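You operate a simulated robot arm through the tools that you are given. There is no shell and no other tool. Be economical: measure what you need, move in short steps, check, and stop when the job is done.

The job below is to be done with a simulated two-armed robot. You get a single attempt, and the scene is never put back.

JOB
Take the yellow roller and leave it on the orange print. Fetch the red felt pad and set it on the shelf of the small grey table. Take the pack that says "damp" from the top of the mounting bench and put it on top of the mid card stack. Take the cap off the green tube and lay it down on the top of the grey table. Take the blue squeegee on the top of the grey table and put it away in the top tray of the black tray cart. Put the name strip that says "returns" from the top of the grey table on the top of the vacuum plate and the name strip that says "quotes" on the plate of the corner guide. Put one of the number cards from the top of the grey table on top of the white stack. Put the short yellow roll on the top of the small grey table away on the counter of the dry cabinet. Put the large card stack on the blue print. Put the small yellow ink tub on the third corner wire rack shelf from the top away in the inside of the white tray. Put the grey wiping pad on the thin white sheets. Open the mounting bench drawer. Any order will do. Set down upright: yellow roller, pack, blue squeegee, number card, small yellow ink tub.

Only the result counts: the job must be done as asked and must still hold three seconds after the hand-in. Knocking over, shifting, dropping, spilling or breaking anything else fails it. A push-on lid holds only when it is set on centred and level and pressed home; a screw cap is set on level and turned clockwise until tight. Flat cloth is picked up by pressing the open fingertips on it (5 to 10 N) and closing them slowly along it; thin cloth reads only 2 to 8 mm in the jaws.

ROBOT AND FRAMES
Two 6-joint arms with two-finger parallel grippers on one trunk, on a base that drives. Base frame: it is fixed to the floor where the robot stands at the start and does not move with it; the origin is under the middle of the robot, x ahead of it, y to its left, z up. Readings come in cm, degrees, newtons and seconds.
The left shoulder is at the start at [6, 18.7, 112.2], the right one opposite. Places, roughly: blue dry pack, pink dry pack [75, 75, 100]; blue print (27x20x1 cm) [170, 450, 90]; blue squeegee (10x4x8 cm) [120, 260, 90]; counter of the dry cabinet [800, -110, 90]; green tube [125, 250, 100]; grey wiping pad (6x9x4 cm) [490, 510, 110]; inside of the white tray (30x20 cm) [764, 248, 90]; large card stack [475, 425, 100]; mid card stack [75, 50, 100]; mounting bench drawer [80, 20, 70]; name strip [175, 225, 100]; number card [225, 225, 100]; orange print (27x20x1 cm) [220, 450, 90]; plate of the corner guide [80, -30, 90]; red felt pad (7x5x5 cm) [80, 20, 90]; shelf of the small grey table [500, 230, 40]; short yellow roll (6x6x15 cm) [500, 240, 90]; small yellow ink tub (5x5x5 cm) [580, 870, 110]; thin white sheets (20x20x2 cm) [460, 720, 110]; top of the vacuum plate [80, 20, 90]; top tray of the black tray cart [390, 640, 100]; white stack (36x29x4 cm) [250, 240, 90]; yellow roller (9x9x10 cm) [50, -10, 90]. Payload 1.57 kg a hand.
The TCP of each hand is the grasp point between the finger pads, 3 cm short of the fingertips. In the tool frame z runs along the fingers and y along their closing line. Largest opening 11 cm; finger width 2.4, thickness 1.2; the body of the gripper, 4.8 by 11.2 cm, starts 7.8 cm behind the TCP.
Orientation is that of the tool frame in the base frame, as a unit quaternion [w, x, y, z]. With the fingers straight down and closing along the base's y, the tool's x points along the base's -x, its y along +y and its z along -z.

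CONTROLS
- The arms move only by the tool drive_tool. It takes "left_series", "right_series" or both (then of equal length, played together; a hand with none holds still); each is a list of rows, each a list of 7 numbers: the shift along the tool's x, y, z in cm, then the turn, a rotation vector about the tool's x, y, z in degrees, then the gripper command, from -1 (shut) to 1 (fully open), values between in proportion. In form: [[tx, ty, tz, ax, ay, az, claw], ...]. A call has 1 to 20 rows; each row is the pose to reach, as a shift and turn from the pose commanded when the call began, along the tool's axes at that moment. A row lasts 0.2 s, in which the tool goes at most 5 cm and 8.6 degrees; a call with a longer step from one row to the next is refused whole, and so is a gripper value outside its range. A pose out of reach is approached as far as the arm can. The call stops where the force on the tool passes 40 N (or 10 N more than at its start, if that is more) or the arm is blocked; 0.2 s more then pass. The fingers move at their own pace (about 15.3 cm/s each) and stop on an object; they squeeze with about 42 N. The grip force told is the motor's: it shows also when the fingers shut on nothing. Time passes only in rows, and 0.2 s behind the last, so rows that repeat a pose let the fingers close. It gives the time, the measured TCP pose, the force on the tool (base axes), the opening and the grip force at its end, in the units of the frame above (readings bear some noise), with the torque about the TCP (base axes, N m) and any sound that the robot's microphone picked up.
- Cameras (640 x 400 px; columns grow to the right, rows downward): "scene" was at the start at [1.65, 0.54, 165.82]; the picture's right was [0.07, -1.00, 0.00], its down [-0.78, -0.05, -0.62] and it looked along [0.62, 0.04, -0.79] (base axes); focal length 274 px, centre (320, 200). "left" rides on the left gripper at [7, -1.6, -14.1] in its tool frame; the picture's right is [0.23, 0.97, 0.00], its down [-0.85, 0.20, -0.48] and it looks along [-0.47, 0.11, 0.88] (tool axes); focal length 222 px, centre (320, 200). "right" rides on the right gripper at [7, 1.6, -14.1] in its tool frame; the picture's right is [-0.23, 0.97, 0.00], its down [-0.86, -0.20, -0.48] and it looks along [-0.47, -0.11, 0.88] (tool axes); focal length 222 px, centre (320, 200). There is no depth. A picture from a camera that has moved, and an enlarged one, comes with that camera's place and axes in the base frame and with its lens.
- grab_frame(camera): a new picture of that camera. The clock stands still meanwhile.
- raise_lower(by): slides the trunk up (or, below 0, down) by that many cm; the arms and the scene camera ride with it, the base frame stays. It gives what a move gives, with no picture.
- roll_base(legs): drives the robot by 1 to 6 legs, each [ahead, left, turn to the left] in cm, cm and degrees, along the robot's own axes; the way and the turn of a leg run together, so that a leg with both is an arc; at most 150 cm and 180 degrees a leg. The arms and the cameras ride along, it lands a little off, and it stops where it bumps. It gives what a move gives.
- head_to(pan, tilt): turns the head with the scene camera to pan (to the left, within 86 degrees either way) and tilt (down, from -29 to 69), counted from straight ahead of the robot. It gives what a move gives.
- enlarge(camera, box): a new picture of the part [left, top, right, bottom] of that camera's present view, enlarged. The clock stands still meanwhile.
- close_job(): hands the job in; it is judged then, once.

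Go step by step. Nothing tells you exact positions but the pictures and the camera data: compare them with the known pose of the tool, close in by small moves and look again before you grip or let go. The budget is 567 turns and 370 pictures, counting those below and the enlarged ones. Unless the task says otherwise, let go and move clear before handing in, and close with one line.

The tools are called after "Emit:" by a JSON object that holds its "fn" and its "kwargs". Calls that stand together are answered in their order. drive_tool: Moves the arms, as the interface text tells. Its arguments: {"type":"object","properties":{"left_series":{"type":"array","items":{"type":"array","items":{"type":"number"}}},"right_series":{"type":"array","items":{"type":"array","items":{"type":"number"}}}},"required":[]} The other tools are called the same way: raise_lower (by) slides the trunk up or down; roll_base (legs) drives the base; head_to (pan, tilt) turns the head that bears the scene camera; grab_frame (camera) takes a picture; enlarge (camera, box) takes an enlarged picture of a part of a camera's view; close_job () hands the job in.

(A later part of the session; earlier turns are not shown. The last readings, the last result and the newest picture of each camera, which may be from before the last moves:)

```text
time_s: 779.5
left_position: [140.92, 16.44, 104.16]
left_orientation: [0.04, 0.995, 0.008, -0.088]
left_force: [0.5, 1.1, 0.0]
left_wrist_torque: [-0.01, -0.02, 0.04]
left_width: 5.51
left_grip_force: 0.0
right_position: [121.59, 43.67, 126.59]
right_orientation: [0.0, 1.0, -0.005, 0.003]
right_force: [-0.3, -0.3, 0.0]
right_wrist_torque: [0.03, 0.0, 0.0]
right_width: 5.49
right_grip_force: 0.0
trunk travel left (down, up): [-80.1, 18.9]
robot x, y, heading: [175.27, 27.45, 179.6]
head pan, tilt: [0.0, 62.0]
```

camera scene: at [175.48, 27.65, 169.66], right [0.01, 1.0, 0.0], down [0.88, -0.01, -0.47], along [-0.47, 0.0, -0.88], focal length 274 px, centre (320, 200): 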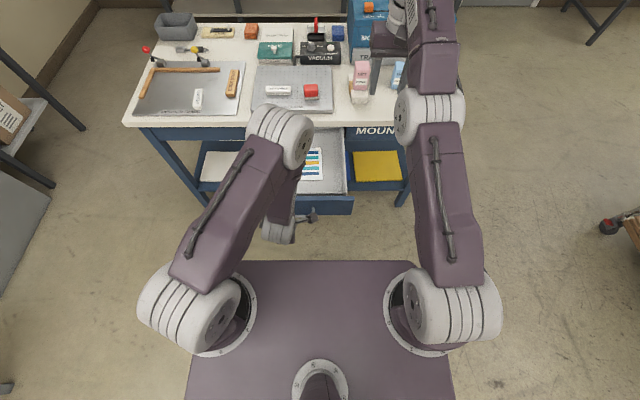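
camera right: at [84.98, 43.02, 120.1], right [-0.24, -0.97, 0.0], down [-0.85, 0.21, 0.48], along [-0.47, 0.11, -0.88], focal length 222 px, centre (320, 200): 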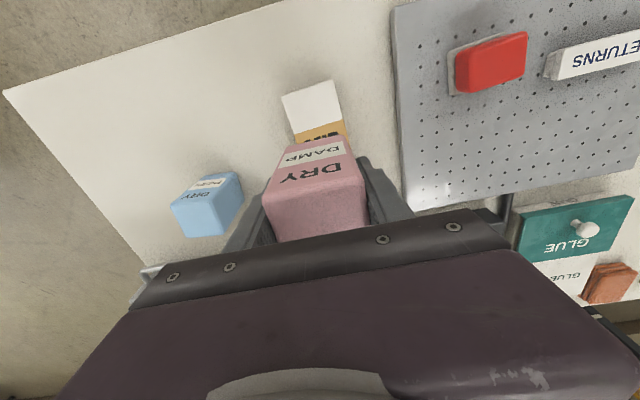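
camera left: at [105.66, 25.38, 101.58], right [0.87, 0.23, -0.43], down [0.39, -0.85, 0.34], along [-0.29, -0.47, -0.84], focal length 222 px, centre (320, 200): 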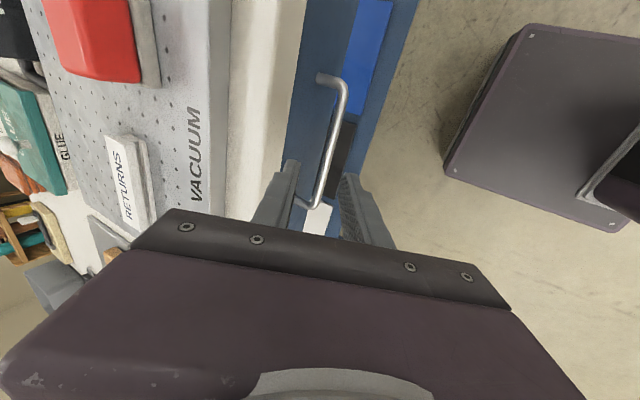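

Emit:
{"fn": "drive_tool", "kwargs": {"left_series": [[0, 0, -4, 2, 4, 0, 0], [0, 0, -8, 4.6, 8, 0, 0], [0, 0, -12, 4.6, 10.3, 0, 0], [0, 0, -16, 4.6, 10.3, 0, 0], [0, 0, -18, 4.6, 10.3, 0, 0], [0, 0, -18, 4.6, 10.3, 0, 0]], "right_series": [[4, 0, 0, 0, 0, 0, 0], [8, 0, 0, 0, 0, 0, 0], [12, 0, 0, 0, 0, 0, 0], [16, 0, 0, 0, 0, 0, 0], [20, 0, 0, 0, 0, 0, 0], [20, 0, 0, 0, 0, 0, 0]]}}

Emit:
{"fn": "roll_base", "kwargs": {"legs": [[0, -45, 0], [45, 0, 0]]}}

Emit:
{"fn": "head_to", "kwargs": {"pan": 25, "tilt": 52}}

Emit:
{"fn": "grab_frame", "kwargs": {"camera": "scene"}}

```text
time_s: 780.9
left_position: [144.84, 17.16, 114.97]
left_orientation: [0.068, 0.996, 0.009, -0.064]
left_force: [0.2, -0.3, 0.1]
left_wrist_torque: [-0.01, -0.01, -0.01]
left_width: 5.52
left_grip_force: 0.1
left hand out of reach, approached as far as the arm can: row 1, 2, 3, 4, 5, 6
right_position: [121.56, 43.63, 126.58]
right_orientation: [0.0, 1.0, -0.005, 0.003]
right_force: [-0.7, 0.4, -0.1]
right_wrist_torque: [0.01, -0.02, -0.01]
right_width: 5.48
right_grip_force: 0.1
right hand out of reach, approached as far as the arm can: row 1, 2, 3, 4, 5, 6
trunk travel left (down, up): [-80.1, 18.9]
robot x, y, heading: [175.86, 27.47, 179.4]
head pan, tilt: [0.0, 62.0]
```

```text
time_s: 785.9
left_position: [100.2, 63.07, 114.96]
left_orientation: [0.068, 0.996, 0.005, -0.065]
left_force: [-0.2, 0.1, 0.9]
left_wrist_torque: [0.01, 0.01, -0.02]
left_width: 5.5
left_grip_force: 0.2
right_position: [77.19, 89.68, 126.75]
right_orientation: [0.0, 1.0, -0.008, 0.002]
right_force: [0.8, 0.0, 0.5]
right_wrist_torque: [-0.03, 0.01, 0.0]
right_width: 5.51
right_grip_force: 0.1
trunk travel left (down, up): [-80.1, 18.9]
robot x, y, heading: [130.63, 73.31, 179.5]
head pan, tilt: [0.0, 62.0]
```

```text
time_s: 786.8
left_position: [100.08, 63.04, 115.02]
left_orientation: [0.067, 0.996, 0.004, -0.064]
left_force: [0.5, -0.4, -0.1]
left_wrist_torque: [0.0, -0.03, 0.02]
left_width: 5.5
left_grip_force: 0.1
right_position: [76.95, 89.66, 126.55]
right_orientation: [0.0, 1.0, -0.008, 0.003]
right_force: [0.0, 0.0, -0.8]
right_wrist_torque: [0.01, 0.0, 0.0]
right_width: 5.51
right_grip_force: 0.0
trunk travel left (down, up): [-80.1, 18.9]
robot x, y, heading: [130.76, 73.3, 179.0]
head pan, tilt: [25.0, 52.0]
```

```text
103 pictures are left
camera scene: at [130.2, 70.16, 170.88], right [-0.41, 0.91, 0.0], down [0.72, 0.32, -0.62], along [-0.56, -0.25, -0.79], focal length 274 px, centre (320, 200)
```

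scene: 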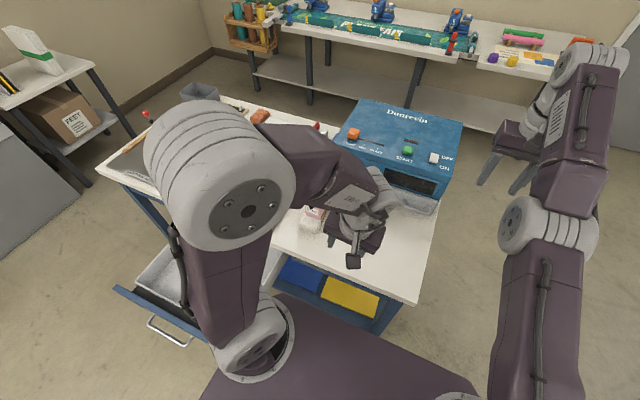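

Emit:
{"fn": "drive_tool", "kwargs": {"left_series": [[-1.4, 4, 0.6, 1.1, 1.1, 0, 0], [-2.9, 8, 1.1, 2.2, 2.2, 0, 0], [-4.3, 12, 1.7, 3.3, 3.2, 0, 0], [-5.7, 16, 2.3, 4.5, 4.3, 0, 0], [-7.1, 20, 2.9, 5.6, 5.4, 0, 0], [-8.6, 24, 3.4, 6.7, 6.4, 0, 0], [-10, 27.8, 4, 7.8, 7.5, 0, 0], [-10, 27.8, 4, 7.8, 7.5, 0, 0]]}}

Emit:
{"fn": "grab_frame", "kwargs": {"camera": "scene"}}

Emit:
{"fn": "grab_frame", "kwargs": {"camera": "left"}}

```text
time_s: 788.6
left_position: [91.78, 46.54, 109.62]
left_orientation: [0.082, 0.996, 0.014, -0.017]
left_force: [0.2, 0.9, -0.3]
left_wrist_torque: [0.05, 0.0, -0.01]
left_width: 5.48
left_grip_force: 0.1
left hand out of reach, approached as far as the arm can: row 1, 2, 3, 4, 5, 6, 7, 8
right_position: [76.98, 89.7, 126.69]
right_orientation: [0.0, 1.0, -0.008, 0.003]
right_force: [-0.2, -0.9, 0.4]
right_wrist_torque: [-0.03, 0.01, 0.01]
right_width: 5.51
right_grip_force: 0.2
trunk travel left (down, up): [-80.1, 18.9]
robot x, y, heading: [130.66, 72.8, 179.3]
head pan, tilt: [25.0, 52.0]
```

```text
102 pictures are left
camera scene: at [130.22, 70.15, 170.88], right [-0.41, 0.91, 0.0], down [0.72, 0.32, -0.62], along [-0.56, -0.25, -0.79], focal length 274 px, centre (320, 200)
```

scene: 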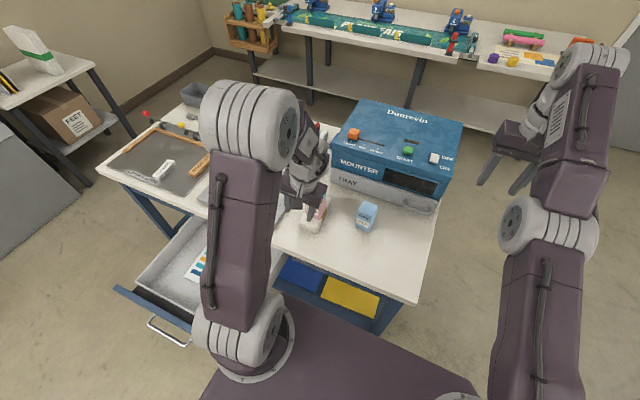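

```text
101 pictures are left
camera left: at [98.98, 50.67, 122.99], right [0.26, -0.96, 0.15], down [-0.83, -0.14, 0.53], along [-0.49, -0.26, -0.83], focal length 222 px, centre (320, 200)
```

left: 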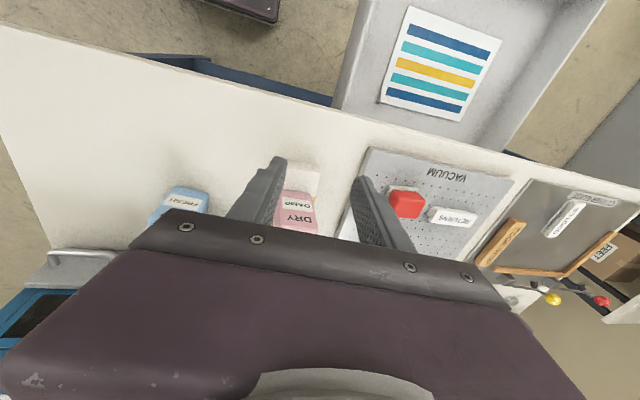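

I need to stand closer, tight between the drawer and the bench end: about [117,67]. I'll raise the left hand slightly and shift the base.

Emit:
{"fn": "drive_tool", "kwargs": {"left_series": [[0, 0, -3, 0, 0, 0, 0], [0, 0, -6, 0, 0, 0, 0], [0, 0, -6, 0, 0, 0, 0]]}}

Emit:
{"fn": "roll_base", "kwargs": {"legs": [[0, 5, 0.7]]}}

Emit:
{"fn": "roll_base", "kwargs": {"legs": [[10, 0, 0]]}}

Emit:
{"fn": "grab_frame", "kwargs": {"camera": "scene"}}

```text
time_s: 789.4
left_position: [92.5, 46.89, 114.23]
left_orientation: [0.096, 0.995, 0.013, -0.018]
left_force: [0.8, 0.0, 0.2]
left_wrist_torque: [-0.02, 0.01, 0.0]
left_width: 5.51
left_grip_force: 0.1
left hand out of reach, approached as far as the arm can: row 1, 2, 3
right_position: [77.05, 89.71, 126.61]
right_orientation: [0.0, 1.0, -0.007, 0.002]
right_force: [-1.0, -0.4, -0.4]
right_wrist_torque: [0.02, -0.02, 0.0]
right_width: 5.51
right_grip_force: 0.2
trunk travel left (down, up): [-80.1, 18.9]
robot x, y, heading: [131.21, 73.08, 179.0]
head pan, tilt: [25.0, 52.0]
```

```text
time_s: 790.3
left_position: [92.91, 42.12, 114.43]
left_orientation: [0.099, 0.995, 0.019, -0.019]
left_force: [0.7, 0.7, 0.9]
left_wrist_torque: [-0.05, 0.0, 0.01]
left_width: 5.48
left_grip_force: 0.0
right_position: [76.82, 84.84, 126.51]
right_orientation: [0.003, 1.0, -0.003, 0.002]
right_force: [0.9, 1.0, -0.5]
right_wrist_torque: [-0.08, -0.01, -0.02]
right_width: 5.52
right_grip_force: 0.1
trunk travel left (down, up): [-80.1, 18.9]
robot x, y, heading: [130.82, 68.41, 180.1]
head pan, tilt: [25.0, 52.0]
```

```text
time_s: 791.5
left_position: [82.91, 41.41, 114.42]
left_orientation: [0.097, 0.995, 0.021, -0.02]
left_force: [-0.7, 0.7, 0.1]
left_wrist_torque: [-0.01, 0.04, -0.01]
left_width: 5.5
left_grip_force: 0.0
right_position: [66.81, 84.04, 126.77]
right_orientation: [0.001, 1.0, -0.001, 0.002]
right_force: [1.2, 0.6, -0.4]
right_wrist_torque: [0.02, 0.01, -0.02]
right_width: 5.49
right_grip_force: 0.1
trunk travel left (down, up): [-80.1, 18.9]
robot x, y, heading: [120.43, 68.1, -179.9]
head pan, tilt: [25.0, 52.0]
```

```text
100 pictures are left
camera scene: at [120.42, 65.35, 170.89], right [-0.42, 0.91, 0.0], down [0.71, 0.33, -0.62], along [-0.56, -0.26, -0.79], focal length 274 px, centre (320, 200)
```

scene: 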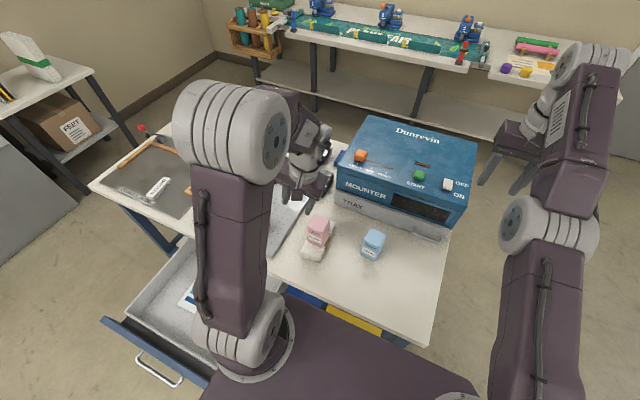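

Emit:
{"fn": "drive_tool", "kwargs": {"left_series": [[-0.3, 3.2, 0.7, 2.2, 0.4, 0, 0.3], [-0.5, 6.4, 1.3, 4.5, 0.8, 0, 0.3], [-0.8, 9.6, 2, 6.8, 1.2, 0, 0.3], [-1, 12.8, 2.6, 9, 1.6, 0, 0.3], [-1, 16, 3.2, 11.3, 2, 0, 0.3], [-1, 16, 3.2, 11.3, 2, 0, 0.3]]}}

Emit:
{"fn": "grab_frame", "kwargs": {"camera": "left"}}

Emit:
{"fn": "enlarge", "kwargs": {"camera": "scene", "box": [120, 120, 360, 290]}}

```text
time_s: 792.9
left_position: [82.14, 40.41, 108.08]
left_orientation: [0.074, 0.997, 0.033, -0.019]
left_force: [-0.4, 0.2, 0.3]
left_wrist_torque: [0.02, 0.0, 0.02]
left_width: 7.16
left_grip_force: 0.1
left hand out of reach, approached as far as the arm can: row 1, 2, 3, 4, 5, 6
right_position: [66.57, 83.97, 126.66]
right_orientation: [0.0, 1.0, -0.001, 0.003]
right_force: [-0.3, -0.3, 0.3]
right_wrist_torque: [0.02, -0.02, -0.02]
right_width: 5.47
right_grip_force: 0.1
trunk travel left (down, up): [-80.1, 18.9]
robot x, y, heading: [121.04, 68.37, -179.8]
head pan, tilt: [25.0, 52.0]
```

```text
99 pictures are left
camera left: at [89.4, 44.51, 121.45], right [0.29, -0.95, 0.13], down [-0.82, -0.18, 0.54], along [-0.49, -0.27, -0.83], focal length 222 px, centre (320, 200)
```

left: 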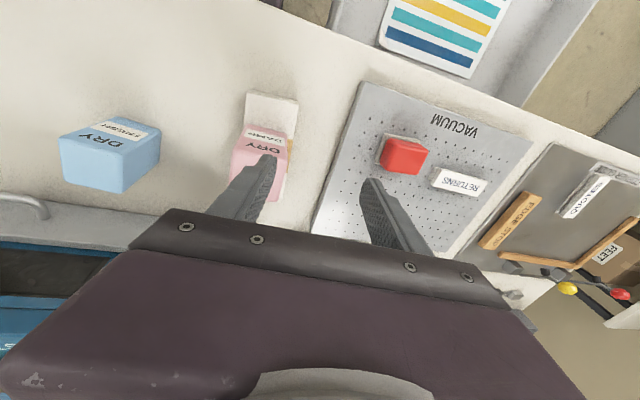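

```text
2.35 times, centred on (240, 205) of scene
camera zoom: at [120.0, 65.16, 170.88], right [-0.42, 0.91, 0.0], down [0.71, 0.33, -0.62], along [-0.56, -0.26, -0.79], focal length 644 px, centre (508, 188)
```

zoom: 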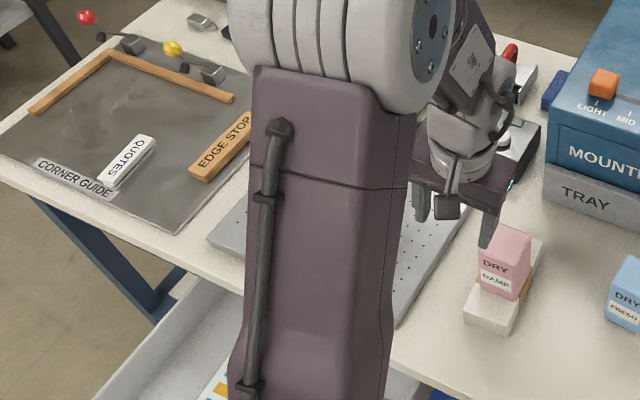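

The arm can't swing that far left. My floor base is low and about 34 cm wide, so I can shift left to y≈55, staying clear of the drawer.

Emit:
{"fn": "roll_base", "kwargs": {"legs": [[0, 6, 0]]}}

Emit:
{"fn": "roll_base", "kwargs": {"legs": [[0, 6, 0]]}}

Emit:
{"fn": "grab_frame", "kwargs": {"camera": "left"}}

```text
time_s: 793.9
left_position: [82.08, 34.95, 108.24]
left_orientation: [0.078, 0.996, 0.032, -0.019]
left_force: [-0.4, 2.1, 0.1]
left_wrist_torque: [-0.05, 0.02, 0.01]
left_width: 7.15
left_grip_force: 0.1
right_position: [66.54, 78.63, 126.56]
right_orientation: [0.003, 1.0, -0.001, 0.003]
right_force: [1.3, 0.8, 0.4]
right_wrist_torque: [-0.1, 0.02, -0.01]
right_width: 5.5
right_grip_force: 0.1
trunk travel left (down, up): [-80.1, 18.9]
robot x, y, heading: [120.45, 62.31, -179.9]
head pan, tilt: [25.0, 52.0]
```

```text
time_s: 794.8
left_position: [82.14, 29.18, 108.23]
left_orientation: [0.077, 0.996, 0.032, -0.019]
left_force: [0.4, 0.4, 0.7]
left_wrist_torque: [-0.04, -0.04, 0.01]
left_width: 7.15
left_grip_force: 0.1
right_position: [66.62, 72.95, 126.54]
right_orientation: [0.003, 1.0, -0.003, 0.002]
right_force: [-0.1, 0.7, -1.3]
right_wrist_torque: [-0.05, 0.0, -0.03]
right_width: 5.51
right_grip_force: 0.0
trunk travel left (down, up): [-80.1, 18.9]
robot x, y, heading: [121.05, 56.4, -179.9]
head pan, tilt: [25.0, 52.0]
```

```text
97 pictures are left
camera left: at [89.45, 33.32, 121.62], right [0.29, -0.95, 0.14], down [-0.82, -0.17, 0.54], along [-0.49, -0.27, -0.83], focal length 222 px, centre (320, 200)
```

left: 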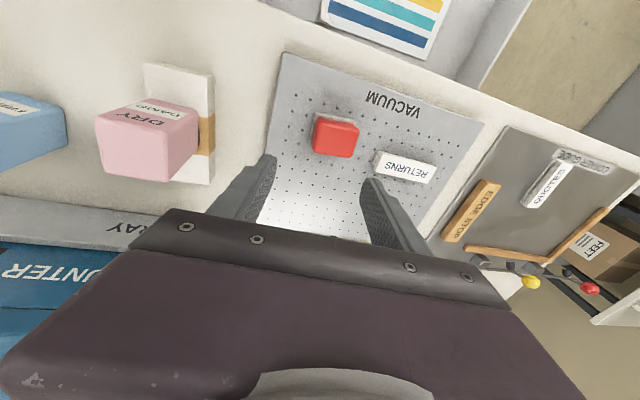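

Emit:
{"fn": "drive_tool", "kwargs": {"left_series": [[0, 1.3, 1.5, 3, 0.8, 0, 0.4], [0.1, 2.6, 3, 6, 1.6, 0, 0.4], [0.2, 3.8, 4.6, 8.8, 2.5, 0, 0.4], [0.2, 3.8, 4.6, 8.8, 2.5, 0, 0.4]]}}

Emit:
{"fn": "grab_frame", "kwargs": {"camera": "left"}}

```text
time_s: 795.8
left_position: [83.59, 28.95, 103.94]
left_orientation: [0.057, 0.998, 0.034, -0.016]
left_force: [0.1, 0.6, 0.2]
left_wrist_torque: [-0.01, 0.0, -0.01]
left_width: 7.7
left_grip_force: 0.1
left hand out of reach, approached as far as the arm can: row 1, 2, 3, 4
right_position: [66.78, 72.39, 126.76]
right_orientation: [0.0, 1.0, -0.002, 0.002]
right_force: [0.3, -1.1, 0.1]
right_wrist_torque: [-0.01, -0.02, 0.0]
right_width: 5.49
right_grip_force: 0.0
trunk travel left (down, up): [-80.1, 18.9]
robot x, y, heading: [120.9, 56.25, -179.8]
head pan, tilt: [25.0, 52.0]
```

```text
96 pictures are left
camera left: at [90.72, 32.64, 117.6], right [0.29, -0.95, 0.1], down [-0.83, -0.2, 0.53], along [-0.48, -0.24, -0.84], focal length 222 px, centre (320, 200)
```

left: 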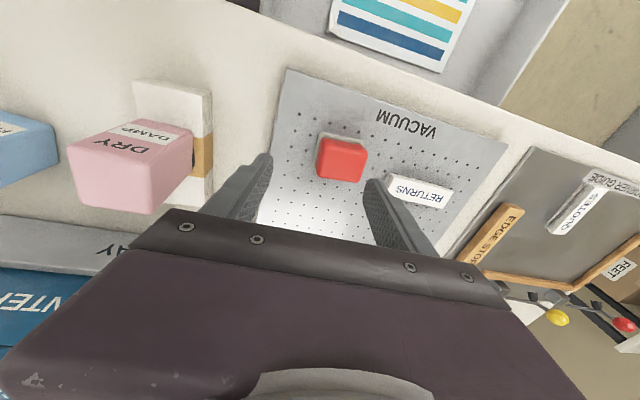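

Emit:
{"fn": "roll_base", "kwargs": {"legs": [[0, 4, 0]]}}

Emit:
{"fn": "drive_tool", "kwargs": {"left_series": [[-0.3, 0, 0, 2.5, 0.5, 0, 0.4], [-0.6, 0, 0, 5, 0.9, 0, 0.4], [-0.8, 0, 0, 6.5, 1.8, 0, 0.4], [-0.8, 0, 0, 6.5, 1.8, 0, 0.4]]}}

```text
time_s: 796.7
left_position: [83.53, 25.59, 104.17]
left_orientation: [0.059, 0.998, 0.033, -0.015]
left_force: [0.5, 0.5, -0.2]
left_wrist_torque: [-0.03, 0.02, 0.03]
left_width: 7.68
left_grip_force: 0.1
right_position: [66.67, 69.22, 126.56]
right_orientation: [0.002, 1.0, -0.004, 0.003]
right_force: [-0.5, 0.8, -0.6]
right_wrist_torque: [-0.07, 0.03, 0.01]
right_width: 5.5
right_grip_force: 0.0
trunk travel left (down, up): [-80.1, 18.9]
robot x, y, heading: [120.85, 52.63, -180.0]
head pan, tilt: [25.0, 52.0]
```

```text
time_s: 797.7
left_position: [83.52, 25.11, 103.93]
left_orientation: [0.055, 0.998, 0.032, -0.014]
left_force: [-0.9, -0.3, -0.2]
left_wrist_torque: [0.0, -0.01, 0.01]
left_width: 7.69
left_grip_force: 0.1
left hand out of reach, approached as far as the arm can: row 1, 2, 3, 4
right_position: [66.57, 68.54, 126.66]
right_orientation: [0.0, 1.0, -0.004, 0.002]
right_force: [0.9, 0.5, -0.1]
right_wrist_torque: [-0.01, 0.03, -0.01]
right_width: 5.5
right_grip_force: 0.0
trunk travel left (down, up): [-80.1, 18.9]
robot x, y, heading: [121.39, 52.64, -179.9]
head pan, tilt: [25.0, 52.0]
```

The hand is above the pad with a small lean. I'll open wider, lower partway, and check.

Emit:
{"fn": "drive_tool", "kwargs": {"left_series": [[-0.2, -0.4, 3, 1, 0.5, 0, 0.66], [-0.4, -0.7, 6, 2, 0.8, 0, 0.66], [-0.4, -0.7, 6, 2, 0.8, 0, 0.66]]}}

Emit:
{"fn": "enlarge", "kwargs": {"camera": "left", "box": [160, 60, 480, 260]}}

```text
time_s: 798.5
left_position: [83.07, 24.89, 97.94]
left_orientation: [0.039, 0.999, 0.033, -0.009]
left_force: [-0.5, 0.0, 0.0]
left_wrist_torque: [-0.03, 0.05, 0.02]
left_width: 9.11
left_grip_force: 0.1
right_position: [66.74, 68.45, 126.66]
right_orientation: [0.0, 1.0, -0.004, 0.003]
right_force: [0.4, 0.6, -0.6]
right_wrist_torque: [-0.01, 0.03, -0.02]
right_width: 5.51
right_grip_force: 0.1
trunk travel left (down, up): [-80.1, 18.9]
robot x, y, heading: [120.73, 52.35, -180.1]
head pan, tilt: [25.0, 52.0]
```

```text
2.00 times, centred on (320, 160) of left
camera zoom: at [90.11, 28.16, 111.89], right [0.29, -0.95, 0.07], down [-0.83, -0.22, 0.51], along [-0.47, -0.21, -0.86], focal length 444 px, centre (320, 280)
```

zoom: 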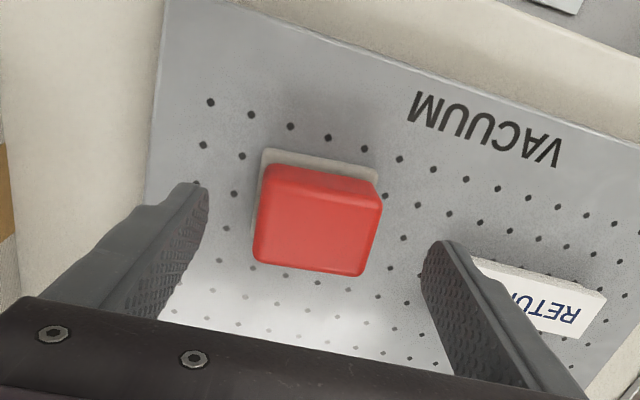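

Emit:
{"fn": "drive_tool", "kwargs": {"left_series": [[-0.2, -0.1, 2.5, 1.5, 0, 0, 0.66], [-0.4, -0.2, 4.5, 3, 0, 0, 0.66], [-0.5, -0.25, 5.6, 3, 0, 0, 0.66], [-0.5, -0.25, 6.2, 3, 0, 0, 0.66], [-0.5, -0.25, 6.2, 3, 0, 0, 0.66]]}}

Emit:
{"fn": "enlarge", "kwargs": {"camera": "left", "box": [160, 60, 480, 260]}}

```text
time_s: 799.7
left_position: [82.55, 25.93, 91.63]
left_orientation: [0.019, 0.999, 0.034, -0.011]
left_force: [-0.6, -0.3, 0.1]
left_wrist_torque: [-0.04, 0.0, -0.02]
left_width: 9.13
left_grip_force: 0.1
left hand out of reach, approached as far as the arm can: row 1, 2, 3, 4
right_position: [66.67, 68.42, 126.7]
right_orientation: [0.0, 1.0, -0.005, 0.003]
right_force: [-0.1, 1.3, -1.1]
right_wrist_torque: [-0.01, 0.02, -0.02]
right_width: 5.49
right_grip_force: 0.1
trunk travel left (down, up): [-80.1, 18.9]
robot x, y, heading: [120.94, 52.45, -180.2]
head pan, tilt: [25.0, 52.0]
```

```text
2.00 times, centred on (320, 160) of left
camera zoom: at [89.67, 28.57, 105.51], right [0.29, -0.96, 0.03], down [-0.83, -0.24, 0.51], along [-0.48, -0.17, -0.86], focal length 444 px, centre (320, 280)
```

zoom: 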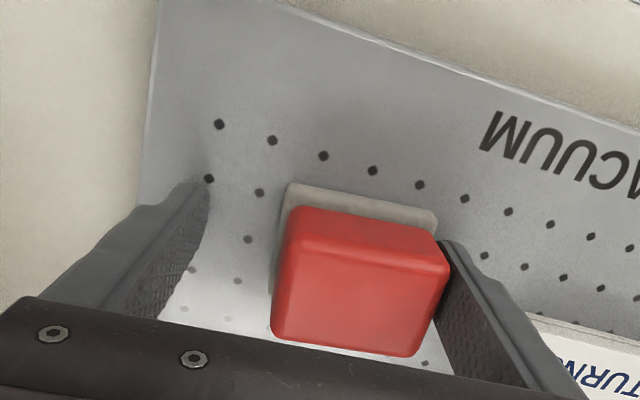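

Emit:
{"fn": "drive_tool", "kwargs": {"left_series": [[0, 0, 0, 0, 0, 0, 0.3], [0, 0, 0, 0, 0, 0, 0], [0, 0, 0, 0, 0, 0, -0.5], [0, 0, 0, 0, 0, 0, -1], [0, 0, 0, 0, 0, 0, -1]]}}

Emit:
{"fn": "enlarge", "kwargs": {"camera": "left", "box": [160, 60, 480, 260]}}

```text
time_s: 800.9
left_position: [82.5, 25.81, 91.56]
left_orientation: [0.019, 0.999, 0.034, -0.01]
left_force: [-0.5, -0.1, -0.3]
left_wrist_torque: [0.0, 0.0, 0.0]
left_width: 6.1
left_grip_force: 42.4
right_position: [66.64, 68.36, 126.69]
right_orientation: [0.0, 1.0, -0.002, 0.002]
right_force: [-0.7, 0.1, -0.4]
right_wrist_torque: [-0.02, 0.0, -0.01]
right_width: 5.51
right_grip_force: 0.0
trunk travel left (down, up): [-80.1, 18.9]
robot x, y, heading: [120.75, 52.68, -179.8]
head pan, tilt: [25.0, 52.0]
```

```text
2.00 times, centred on (320, 160) of left
camera zoom: at [89.65, 28.55, 105.52], right [0.29, -0.96, 0.03], down [-0.83, -0.24, 0.51], along [-0.48, -0.17, -0.86], focal length 444 px, centre (320, 280)
```

zoom: 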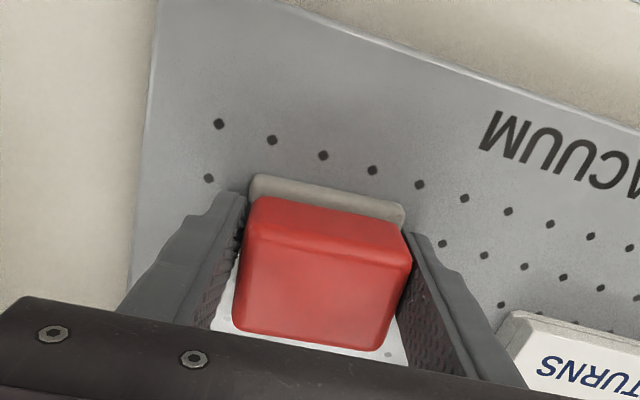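

Pad gripped. I'll raise the trunk and back straight out.

Emit:
{"fn": "raise_lower", "kwargs": {"by": 15}}

Emit:
{"fn": "roll_base", "kwargs": {"legs": [[-60, 0, 0]]}}

Emit:
{"fn": "head_to", "kwargs": {"pan": 10, "tilt": 45}}

Emit:
{"fn": "grab_frame", "kwargs": {"camera": "scene"}}

```text
time_s: 802.6
left_position: [82.46, 25.87, 106.7]
left_orientation: [0.018, 0.999, 0.035, -0.011]
left_force: [0.0, -1.0, 0.0]
left_wrist_torque: [0.02, 0.03, 0.02]
left_width: 6.1
left_grip_force: 42.2
right_position: [66.67, 68.5, 141.67]
right_orientation: [0.0, 1.0, -0.004, 0.002]
right_force: [-0.8, -0.3, -0.7]
right_wrist_torque: [0.01, -0.01, 0.0]
right_width: 5.52
right_grip_force: 0.1
trunk travel left (down, up): [-95.1, 3.9]
robot x, y, heading: [120.76, 52.2, -180.0]
head pan, tilt: [25.0, 52.0]
```

```text
time_s: 806.1
left_position: [142.78, 25.98, 106.66]
left_orientation: [0.019, 0.999, 0.034, -0.011]
left_force: [-0.2, -0.4, -0.3]
left_wrist_torque: [0.02, -0.03, 0.0]
left_width: 6.09
left_grip_force: 42.5
right_position: [126.98, 68.47, 141.64]
right_orientation: [0.0, 1.0, -0.003, 0.004]
right_force: [0.6, -0.3, -0.5]
right_wrist_torque: [0.03, 0.02, 0.03]
right_width: 5.49
right_grip_force: 0.1
trunk travel left (down, up): [-95.1, 3.9]
robot x, y, heading: [181.31, 53.01, 180.2]
head pan, tilt: [25.0, 52.0]
```

```text
time_s: 806.8
left_position: [142.97, 25.91, 106.51]
left_orientation: [0.019, 0.999, 0.033, -0.012]
left_force: [0.6, -0.4, -0.4]
left_wrist_torque: [0.05, 0.02, 0.0]
left_width: 6.11
left_grip_force: 41.8
right_position: [127.13, 68.52, 141.7]
right_orientation: [0.0, 1.0, -0.004, 0.002]
right_force: [-0.6, 0.1, 0.2]
right_wrist_torque: [0.03, 0.01, 0.0]
right_width: 5.5
right_grip_force: 0.1
trunk travel left (down, up): [-95.1, 3.9]
robot x, y, heading: [181.23, 52.52, 180.1]
head pan, tilt: [10.0, 45.0]
```

```text
92 pictures are left
camera scene: at [179.41, 51.14, 186.84], right [-0.17, 0.98, 0.0], down [0.7, 0.12, -0.71], along [-0.7, -0.12, -0.71], focal length 274 px, centre (320, 200)
```

scene: 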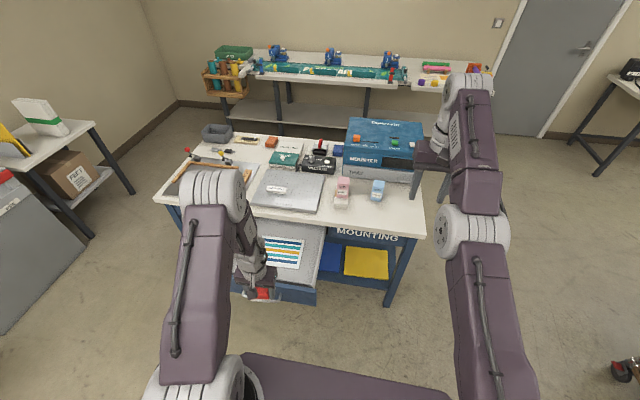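

The felt pad is held upright-gripped; to reach the low shelf I need a tilted grip, so I'll set it briefly on the grey table and regrip it tilted. Turning and driving there.

Emit:
{"fn": "roll_base", "kwargs": {"legs": [[0, 0, -90], [100, 0, 0]]}}

Emit:
{"fn": "head_to", "kwargs": {"pan": 5, "tilt": 48}}

Emit:
{"fn": "grab_frame", "kwargs": {"camera": "scene"}}

```text
time_s: 815.8
left_position: [155.8, 190.42, 106.65]
left_orientation: [0.005, 0.728, -0.685, -0.023]
left_force: [-0.4, 0.5, -1.0]
left_wrist_torque: [-0.01, 0.03, -0.01]
left_width: 6.1
left_grip_force: 41.8
right_position: [198.51, 206.01, 141.66]
right_orientation: [-0.002, -0.703, 0.712, -0.001]
right_force: [-0.1, 0.1, 0.9]
right_wrist_torque: [0.02, -0.01, 0.03]
right_width: 5.49
right_grip_force: 0.0
trunk travel left (down, up): [-95.1, 3.9]
robot x, y, heading: [182.44, 151.87, 89.7]
head pan, tilt: [10.0, 45.0]
```

```text
time_s: 816.5
left_position: [155.78, 190.45, 106.56]
left_orientation: [0.005, 0.728, -0.685, -0.021]
left_force: [-0.4, 0.5, -0.7]
left_wrist_torque: [0.02, -0.01, -0.01]
left_width: 6.07
left_grip_force: 41.9
right_position: [198.49, 205.97, 141.61]
right_orientation: [-0.001, -0.702, 0.713, -0.003]
right_force: [0.4, 0.1, -0.3]
right_wrist_torque: [0.03, 0.0, -0.01]
right_width: 5.52
right_grip_force: 0.0
trunk travel left (down, up): [-95.1, 3.9]
robot x, y, heading: [182.16, 151.87, 89.7]
head pan, tilt: [5.0, 48.0]
```

```text
91 pictures are left
camera scene: at [181.55, 153.87, 186.42], right [1.0, 0.08, 0.0], down [0.06, -0.74, -0.67], along [-0.05, 0.67, -0.74], focal length 274 px, centre (320, 200)
```

scene: 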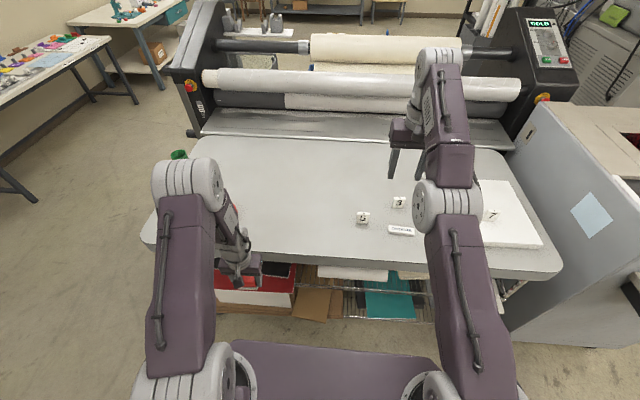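

Emit:
{"fn": "roll_base", "kwargs": {"legs": [[20, 0, 0]]}}

Emit:
{"fn": "drive_tool", "kwargs": {"left_series": [[-4, -2, 0, 1, 0.8, 0, -1], [-8, -4, 0, 2.2, 1.5, 0, -1], [-12, -6, 0, 2.2, 1.5, 0, -1], [-13.5, -7, 3, 2.2, 1.5, 0, -1], [-13.5, -7, 6, 2.2, 1.5, 0, -1], [-13.5, -7, 8, 2.2, 1.5, 0, -1], [-13.5, -7, 8.8, 2.2, 1.5, 0, -1], [-13.5, -7, 9.6, 2.2, 1.5, 0, -1], [-13.5, -7, 10.4, 2.2, 1.5, 0, -1], [-13.5, -7, 11.2, 2.2, 1.5, 0, -1], [-13.5, -7, 12, 2.2, 1.5, 0, -1]]}}

Emit:
{"fn": "grab_frame", "kwargs": {"camera": "left"}}

```text
time_s: 818.1
left_position: [155.63, 209.44, 106.8]
left_orientation: [0.005, 0.73, -0.684, -0.022]
left_force: [-0.3, -0.5, -0.5]
left_wrist_torque: [0.02, 0.04, 0.02]
left_width: 6.1
left_grip_force: 41.9
right_position: [198.22, 224.97, 142.02]
right_orientation: [-0.002, -0.704, 0.71, -0.001]
right_force: [0.1, -0.4, 0.3]
right_wrist_torque: [0.05, -0.04, -0.02]
right_width: 5.54
right_grip_force: 0.1
trunk travel left (down, up): [-95.1, 3.9]
robot x, y, heading: [182.54, 171.21, 89.8]
head pan, tilt: [5.0, 48.0]
```

```text
time_s: 820.5
left_position: [154.61, 217.0, 95.36]
left_orientation: [0.013, 0.72, -0.693, -0.045]
left_force: [-2.8, 4.0, 25.1]
left_wrist_torque: [-0.28, -0.65, 0.09]
left_width: 6.08
left_grip_force: 42.1
left hand out of reach, approached as far as the arm can: row 1, 2, 3, 4, 5, 6, 7, 8, 9, 10, 11
right_position: [198.36, 225.08, 141.91]
right_orientation: [0.0, -0.703, 0.711, -0.001]
right_force: [-1.2, 0.1, -0.1]
right_wrist_torque: [0.05, -0.04, -0.01]
right_width: 5.49
right_grip_force: 0.2
trunk travel left (down, up): [-95.1, 3.9]
robot x, y, heading: [182.03, 171.44, 89.8]
head pan, tilt: [5.0, 48.0]
```

```text
90 pictures are left
camera left: at [157.63, 209.67, 109.02], right [-0.96, -0.27, 0.07], down [-0.19, 0.83, 0.53], along [-0.2, 0.5, -0.84], focal length 222 px, centre (320, 200)
```

left: 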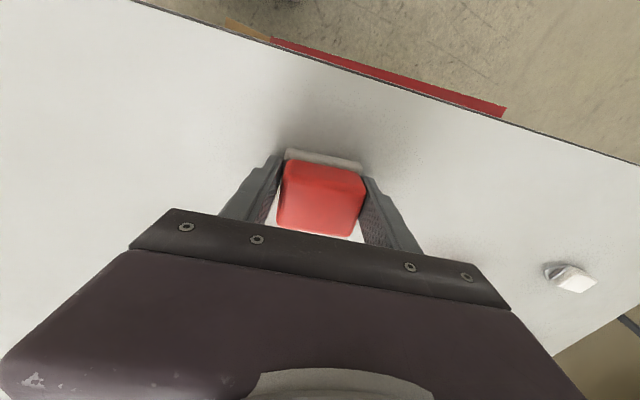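

The pad touches the table at [154.6,217]. I'll release it here and reset the arm.

Emit:
{"fn": "drive_tool", "kwargs": {"left_series": [[0, 0, -0.3, 0, 0, 0, -1], [0, 0, -0.3, 0, 0, 0, 0.1], [0, 0, -0.3, 0, 0, 0, 0.4], [0, 0, -3, 0, 0, 0, 0.4], [0, 0, -7, 0, 0, 0, 0.4], [0, 0, -11, 0, 0, 0, 0.4], [0, 0, -15, 0, 0, 0, 0.4]]}}

Emit:
{"fn": "grab_frame", "kwargs": {"camera": "left"}}

```text
time_s: 822.1
left_position: [154.82, 215.7, 109.43]
left_orientation: [0.022, 0.718, -0.694, -0.05]
left_force: [0.6, 0.2, 1.0]
left_wrist_torque: [0.01, 0.0, 0.0]
left_width: 7.72
left_grip_force: 0.1
left hand out of reach, approached as far as the arm can: row 6, 7
right_position: [198.38, 225.37, 141.69]
right_orientation: [-0.002, -0.703, 0.711, -0.002]
right_force: [0.4, -0.3, 0.0]
right_wrist_torque: [-0.02, -0.03, 0.01]
right_width: 5.49
right_grip_force: 0.0
trunk travel left (down, up): [-95.1, 3.9]
robot x, y, heading: [182.21, 171.03, 89.7]
head pan, tilt: [5.0, 48.0]
```

```text
89 pictures are left
camera left: at [158.12, 208.3, 122.95], right [-0.96, -0.26, 0.09], down [-0.18, 0.83, 0.53], along [-0.21, 0.49, -0.84], focal length 222 px, centre (320, 200)
```

left: 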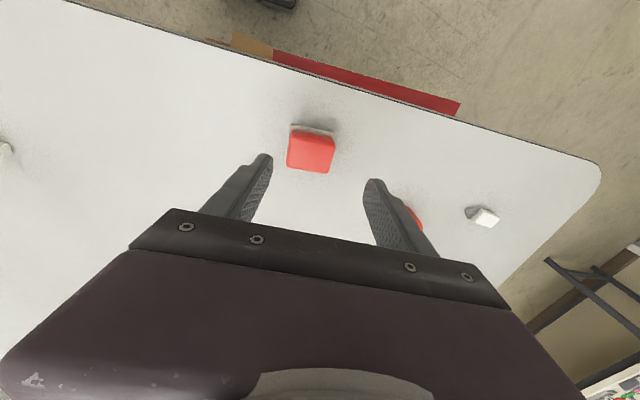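

Pad is stable on the grey table. I'll use the right arm for the tilted regrip: reposition so the pad is ahead of the right hand.

Emit:
{"fn": "roll_base", "kwargs": {"legs": [[-25, 0, 0], [0, 44, 0]]}}

Emit:
{"fn": "drive_tool", "kwargs": {"right_series": [[0, 0, 3, 0, 0, 0, 0.5], [0, 0, 7, 0, -5, 0, 0.5], [0, 0, 11, 0, -10, 0, 0.5], [0, 0, 15, 0, -15, 0, 0.5], [0, 0, 19, 0, -20, 0, 0.5], [0, 0, 23, 0, -25, 0, 0.5], [0, 0, 27, 0, -30, 0, 0.5], [0, 0, 30, 0, -35, 0, 0.5], [0, 0, 30, 0, -35, 0, 0.5]]}}

Emit:
{"fn": "grab_frame", "kwargs": {"camera": "right"}}

```text
time_s: 826.2
left_position: [110.46, 191.85, 109.43]
left_orientation: [0.021, 0.713, -0.699, -0.051]
left_force: [-0.3, -0.3, 0.6]
left_wrist_torque: [-0.01, -0.01, 0.0]
left_width: 7.7
left_grip_force: 0.2
right_position: [154.22, 201.04, 141.61]
right_orientation: [-0.002, -0.699, 0.715, -0.003]
right_force: [0.3, 0.1, 0.5]
right_wrist_torque: [0.01, 0.04, -0.02]
right_width: 5.48
right_grip_force: 0.1
trunk travel left (down, up): [-95.1, 3.9]
robot x, y, heading: [137.46, 147.14, 88.9]
head pan, tilt: [5.0, 48.0]
```

```text
time_s: 828.2
left_position: [110.34, 191.9, 109.39]
left_orientation: [0.021, 0.713, -0.699, -0.05]
left_force: [0.4, 0.0, 0.7]
left_wrist_torque: [-0.03, 0.0, -0.01]
left_width: 7.68
left_grip_force: 0.0
right_position: [151.26, 197.87, 158.76]
right_orientation: [0.14, -0.684, 0.706, 0.116]
right_force: [0.0, 0.3, 0.7]
right_wrist_torque: [0.01, 0.03, 0.02]
right_width: 8.22
right_grip_force: 0.0
right hand out of reach, approached as far as the arm can: row 1, 2, 3, 4, 5, 6, 7, 8, 9
trunk travel left (down, up): [-95.1, 3.9]
robot x, y, heading: [136.85, 146.51, 89.3]
head pan, tilt: [5.0, 48.0]
```

```text
88 pictures are left
camera right: at [148.74, 186.48, 169.44], right [-0.97, 0.25, 0.05], down [0.2, 0.62, 0.76], along [0.16, 0.74, -0.65], focal length 222 px, centre (320, 200)
```

right: 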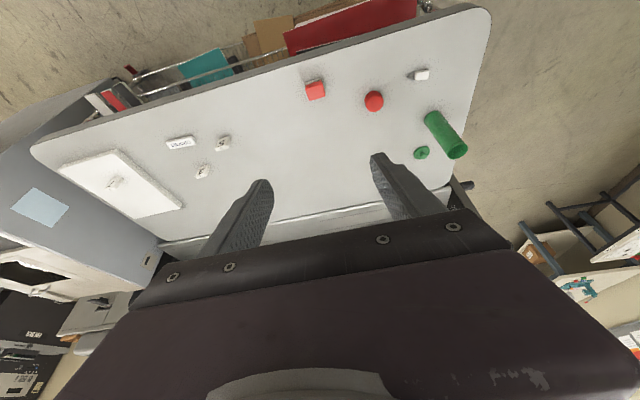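

The arm is at a kinematic limit with an accumulated command offset. I'll step it forward and down to recover.

Emit:
{"fn": "drive_tool", "kwargs": {"right_series": [[-4, 0, 0, 0, 0, 0, 0.5], [-8, 0, 0, 0, 0, 0, 0.5], [-12, 0, 0, 0, 0, 0, 0.5], [-16, 0, 0, 0, 0, 0, 0.5], [-20, 0, 0, 0, 0, 0, 0.5], [-20, 0, 0, 0, 0, 0, 0.5]]}}

```text
time_s: 829.6
left_position: [110.4, 192.21, 109.37]
left_orientation: [0.021, 0.713, -0.699, -0.049]
left_force: [-0.4, 0.3, -1.5]
left_wrist_torque: [-0.02, -0.01, 0.01]
left_width: 7.69
left_grip_force: 0.0
right_position: [152.08, 202.64, 154.02]
right_orientation: [0.138, -0.684, 0.707, 0.114]
right_force: [0.2, 0.0, -0.5]
right_wrist_torque: [-0.03, 0.01, 0.0]
right_width: 8.24
right_grip_force: 0.0
right hand out of reach, approached as far as the arm can: row 1, 2, 3, 4, 5, 6
trunk travel left (down, up): [-95.1, 3.9]
robot x, y, heading: [137.31, 147.29, 88.9]
head pan, tilt: [5.0, 48.0]
```

Emit:
{"fn": "drive_tool", "kwargs": {"right_series": [[-4, 0, 0, 0, 0, 0, 0.5], [-8, 0, 0, 0, 0, 0, 0.5], [-12, 0, 0, 0, 0, 0, 0.5], [-16, 0, 0, 0, 0, 0, 0.5], [-20, 0, 0, 0, 0, 0, 0.5], [-24, 0, 0, 0, 0, 0, 0.5], [-28, 0, 0, 0, 0, 0, 0.5], [-28, 0, 0, 0, 0, 0, 0.5]]}}

```text
time_s: 831.4
left_position: [110.32, 191.9, 109.28]
left_orientation: [0.02, 0.713, -0.699, -0.049]
left_force: [-0.7, -0.6, 0.7]
left_wrist_torque: [0.0, -0.01, 0.01]
left_width: 7.71
left_grip_force: 0.0
right_position: [153.56, 205.95, 150.01]
right_orientation: [0.14, -0.684, 0.707, 0.115]
right_force: [0.2, 0.6, -0.4]
right_wrist_torque: [0.02, 0.0, 0.0]
right_width: 8.22
right_grip_force: 0.0
right hand out of reach, approached as far as the arm can: row 1, 2, 3, 4, 5, 6, 7, 8
trunk travel left (down, up): [-95.1, 3.9]
robot x, y, heading: [137.06, 147.2, 89.0]
head pan, tilt: [5.0, 48.0]
```

Emit:
{"fn": "drive_tool", "kwargs": {"right_series": [[0, 0, 3, 0, 5, 0, 0.5], [0, 0, 6, 0, 10, 0, 0.5], [0, 0, 9, 0, 15, 0, 0.5], [0, 0, 12, 0, 20, 0, 0.5], [0, 0, 12, 0, 20, 0, 0.5]]}}

```text
time_s: 832.6
left_position: [110.33, 191.89, 109.27]
left_orientation: [0.021, 0.713, -0.699, -0.05]
left_force: [-0.8, -0.3, 0.2]
left_wrist_torque: [-0.01, 0.02, 0.03]
left_width: 7.68
left_grip_force: 0.0
right_position: [154.69, 203.63, 136.92]
right_orientation: [0.015, -0.693, 0.721, -0.004]
right_force: [-0.4, -0.6, 0.7]
right_wrist_torque: [0.0, -0.01, -0.01]
right_width: 8.24
right_grip_force: 0.2
right hand out of reach, approached as far as the arm can: row 1, 2, 3, 4, 5
trunk travel left (down, up): [-95.1, 3.9]
robot x, y, heading: [136.81, 147.06, 89.1]
head pan, tilt: [5.0, 48.0]
```

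Emit:
{"fn": "drive_tool", "kwargs": {"right_series": [[0, 0, 4, 0, 0, 0, 0.5], [0, 0, 8, 0, 0, 0, 0.5], [0, 0, 12, 0, 0, 0, 0.5], [0, 0, 16, 0, 0, 0, 0.5], [0, 0, 20, 0, 0, 0, 0.5], [0, 0, 24, 0, 0, 0, 0.5], [0, 0, 24, 0, 0, 0, 0.5]]}}

```text
time_s: 834.2
left_position: [110.4, 191.91, 109.35]
left_orientation: [0.021, 0.713, -0.699, -0.05]
left_force: [-0.4, 0.7, 0.3]
left_wrist_torque: [-0.01, -0.03, 0.0]
left_width: 7.71
left_grip_force: 0.0
right_position: [155.72, 206.89, 112.77]
right_orientation: [0.015, -0.693, 0.721, -0.006]
right_force: [0.5, 0.1, 1.2]
right_wrist_torque: [-0.03, -0.05, 0.0]
right_width: 8.28
right_grip_force: 0.1
right hand out of reach, approached as far as the arm can: row 1, 2, 3, 4, 5, 6, 7
trunk travel left (down, up): [-95.1, 3.9]
robot x, y, heading: [137.17, 147.15, 89.0]
head pan, tilt: [5.0, 48.0]
```

Emit:
{"fn": "drive_tool", "kwargs": {"right_series": [[0, 0, 2, 0, -6, 0, 0.5], [0, 0, 4, 0, -12, 0, 0.5], [0, 0, 6, 0, -18, 0, 0.5], [0, 0, 8, 0, -24, 0, 0.5], [0, 0, 8, 0, -30, 0, 0.5], [0, 0, 8, 0, -35, 0, 0.5], [0, 0, 8, 0, -35, 0, 0.5]]}}

Emit:
{"fn": "grab_frame", "kwargs": {"camera": "right"}}

```text
time_s: 836.0
left_position: [110.32, 191.84, 109.29]
left_orientation: [0.02, 0.713, -0.699, -0.049]
left_force: [-0.1, -0.3, -0.5]
left_wrist_torque: [-0.01, 0.01, 0.02]
left_width: 7.71
left_grip_force: 0.1
right_position: [154.31, 219.41, 109.25]
right_orientation: [0.268, -0.648, 0.655, 0.283]
right_force: [0.1, -0.6, -0.1]
right_wrist_torque: [0.09, -0.02, -0.01]
right_width: 8.26
right_grip_force: 0.1
right hand out of reach, approached as far as the arm can: row 1, 2, 3, 4, 5, 6, 7
trunk travel left (down, up): [-95.1, 3.9]
robot x, y, heading: [137.11, 147.03, 88.8]
head pan, tilt: [5.0, 48.0]
stopped in row 7 (right hand): the arm was blocked; the commanded pose is now the measured one
```

```text
87 pictures are left
camera right: at [152.71, 204.37, 114.12], right [-0.97, 0.16, 0.19], down [0.22, 0.25, 0.94], along [0.1, 0.95, -0.28], focal length 222 px, centre (320, 200)
```

right: 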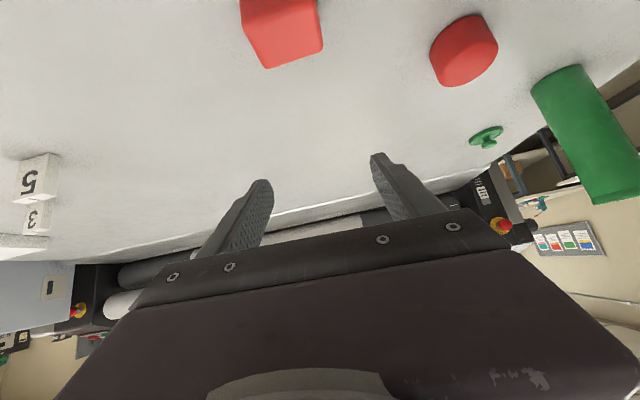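

Now the right hand is tilted 46° and level. I'll move the base back 9 cm, then lower behind the pad.

Emit:
{"fn": "roll_base", "kwargs": {"legs": [[-10, 0, 0]]}}

Emit:
{"fn": "drive_tool", "kwargs": {"right_series": [[2, 0, 2, 0, 0, 0, 0.5], [4, 0, 4, 0, 0, 0, 0.5], [6, 0, 5.9, 0, 0, 0, 0.5], [6, 0, 5.9, 0, 0, 0, 0.5]]}}

Emit:
{"fn": "grab_frame", "kwargs": {"camera": "right"}}

```text
time_s: 837.1
left_position: [110.16, 182.36, 108.99]
left_orientation: [0.022, 0.712, -0.7, -0.047]
left_force: [-0.1, 0.1, 0.1]
left_wrist_torque: [-0.01, 0.04, 0.0]
left_width: 7.67
left_grip_force: 0.0
right_position: [154.29, 209.78, 108.69]
right_orientation: [0.265, -0.649, 0.655, 0.282]
right_force: [0.9, 0.1, -0.8]
right_wrist_torque: [-0.05, 0.03, 0.01]
right_width: 8.25
right_grip_force: 0.1
trunk travel left (down, up): [-95.1, 3.9]
robot x, y, heading: [137.35, 137.13, 88.9]
head pan, tilt: [5.0, 48.0]
```

```text
time_s: 838.1
left_position: [110.27, 181.81, 109.33]
left_orientation: [0.021, 0.712, -0.7, -0.05]
left_force: [0.9, 0.5, -0.9]
left_wrist_torque: [0.02, 0.0, 0.02]
left_width: 7.71
left_grip_force: 0.0
right_position: [153.83, 208.69, 101.46]
right_orientation: [0.267, -0.648, 0.655, 0.283]
right_force: [0.3, 0.2, 0.3]
right_wrist_torque: [-0.02, -0.01, 0.03]
right_width: 8.25
right_grip_force: 0.0
right hand out of reach, approached as far as the arm can: row 3, 4
trunk travel left (down, up): [-95.1, 3.9]
robot x, y, heading: [137.13, 137.1, 89.1]
head pan, tilt: [5.0, 48.0]
```

```text
86 pictures are left
camera right: at [152.32, 193.63, 106.44], right [-0.97, 0.16, 0.19], down [0.22, 0.25, 0.94], along [0.1, 0.95, -0.28], focal length 222 px, centre (320, 200)
```

right: 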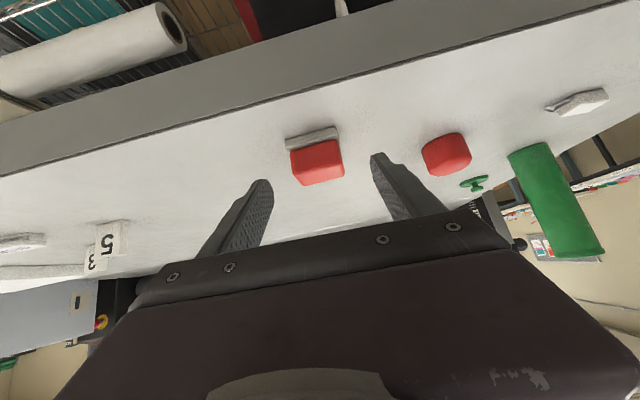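

Emit:
{"fn": "roll_base", "kwargs": {"legs": [[4.5, 0, 0]]}}

Emit:
{"fn": "drive_tool", "kwargs": {"right_series": [[0.7, -0.2, 1.5, 0, 0, 0, 0.5], [1.4, -0.4, 3, 0, 0, 0, 0.5], [2.1, -0.5, 4.4, 0, 0, 0, 0.5], [2.6, -0.5, 5.4, 0, 0, 0, 0.5], [2.6, -0.5, 5.4, 0, 0, 0, 0.5]]}}

Emit:
{"fn": "enlarge", "kwargs": {"camera": "right", "box": [160, 60, 480, 260]}}

```text
time_s: 839.0
left_position: [110.31, 185.67, 109.6]
left_orientation: [0.018, 0.713, -0.699, -0.052]
left_force: [-0.2, -1.8, 0.1]
left_wrist_torque: [0.05, 0.04, -0.01]
left_width: 7.71
left_grip_force: 0.0
right_position: [153.87, 212.48, 102.08]
right_orientation: [0.27, -0.647, 0.654, 0.286]
right_force: [-0.3, -1.4, 0.4]
right_wrist_torque: [-0.01, 0.01, 0.01]
right_width: 8.23
right_grip_force: 0.0
trunk travel left (down, up): [-95.1, 3.9]
robot x, y, heading: [136.83, 141.66, 89.1]
head pan, tilt: [5.0, 48.0]
```

```text
time_s: 840.2
left_position: [110.27, 186.39, 109.4]
left_orientation: [0.021, 0.713, -0.699, -0.05]
left_force: [-0.1, -0.3, 0.1]
left_wrist_torque: [-0.01, -0.02, 0.0]
left_width: 7.69
left_grip_force: 0.1
right_position: [154.24, 211.62, 98.34]
right_orientation: [0.267, -0.648, 0.655, 0.283]
right_force: [-0.3, 0.4, 0.3]
right_wrist_torque: [-0.05, 0.0, -0.01]
right_width: 8.27
right_grip_force: 0.0
right hand out of reach, approached as far as the arm can: row 1, 2, 3, 4, 5
trunk travel left (down, up): [-95.1, 3.9]
robot x, y, heading: [137.42, 141.79, 89.0]
head pan, tilt: [5.0, 48.0]
```

```text
2.00 times, centred on (320, 160) of right
camera zoom: at [152.68, 196.47, 103.19], right [-0.97, 0.16, 0.19], down [0.22, 0.25, 0.94], along [0.1, 0.95, -0.28], focal length 444 px, centre (320, 280)
```

zoom: 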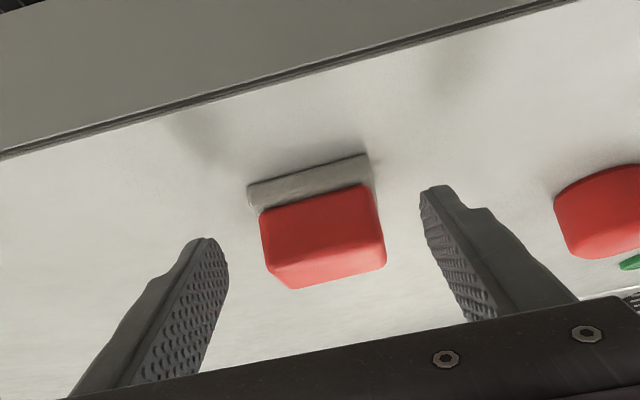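

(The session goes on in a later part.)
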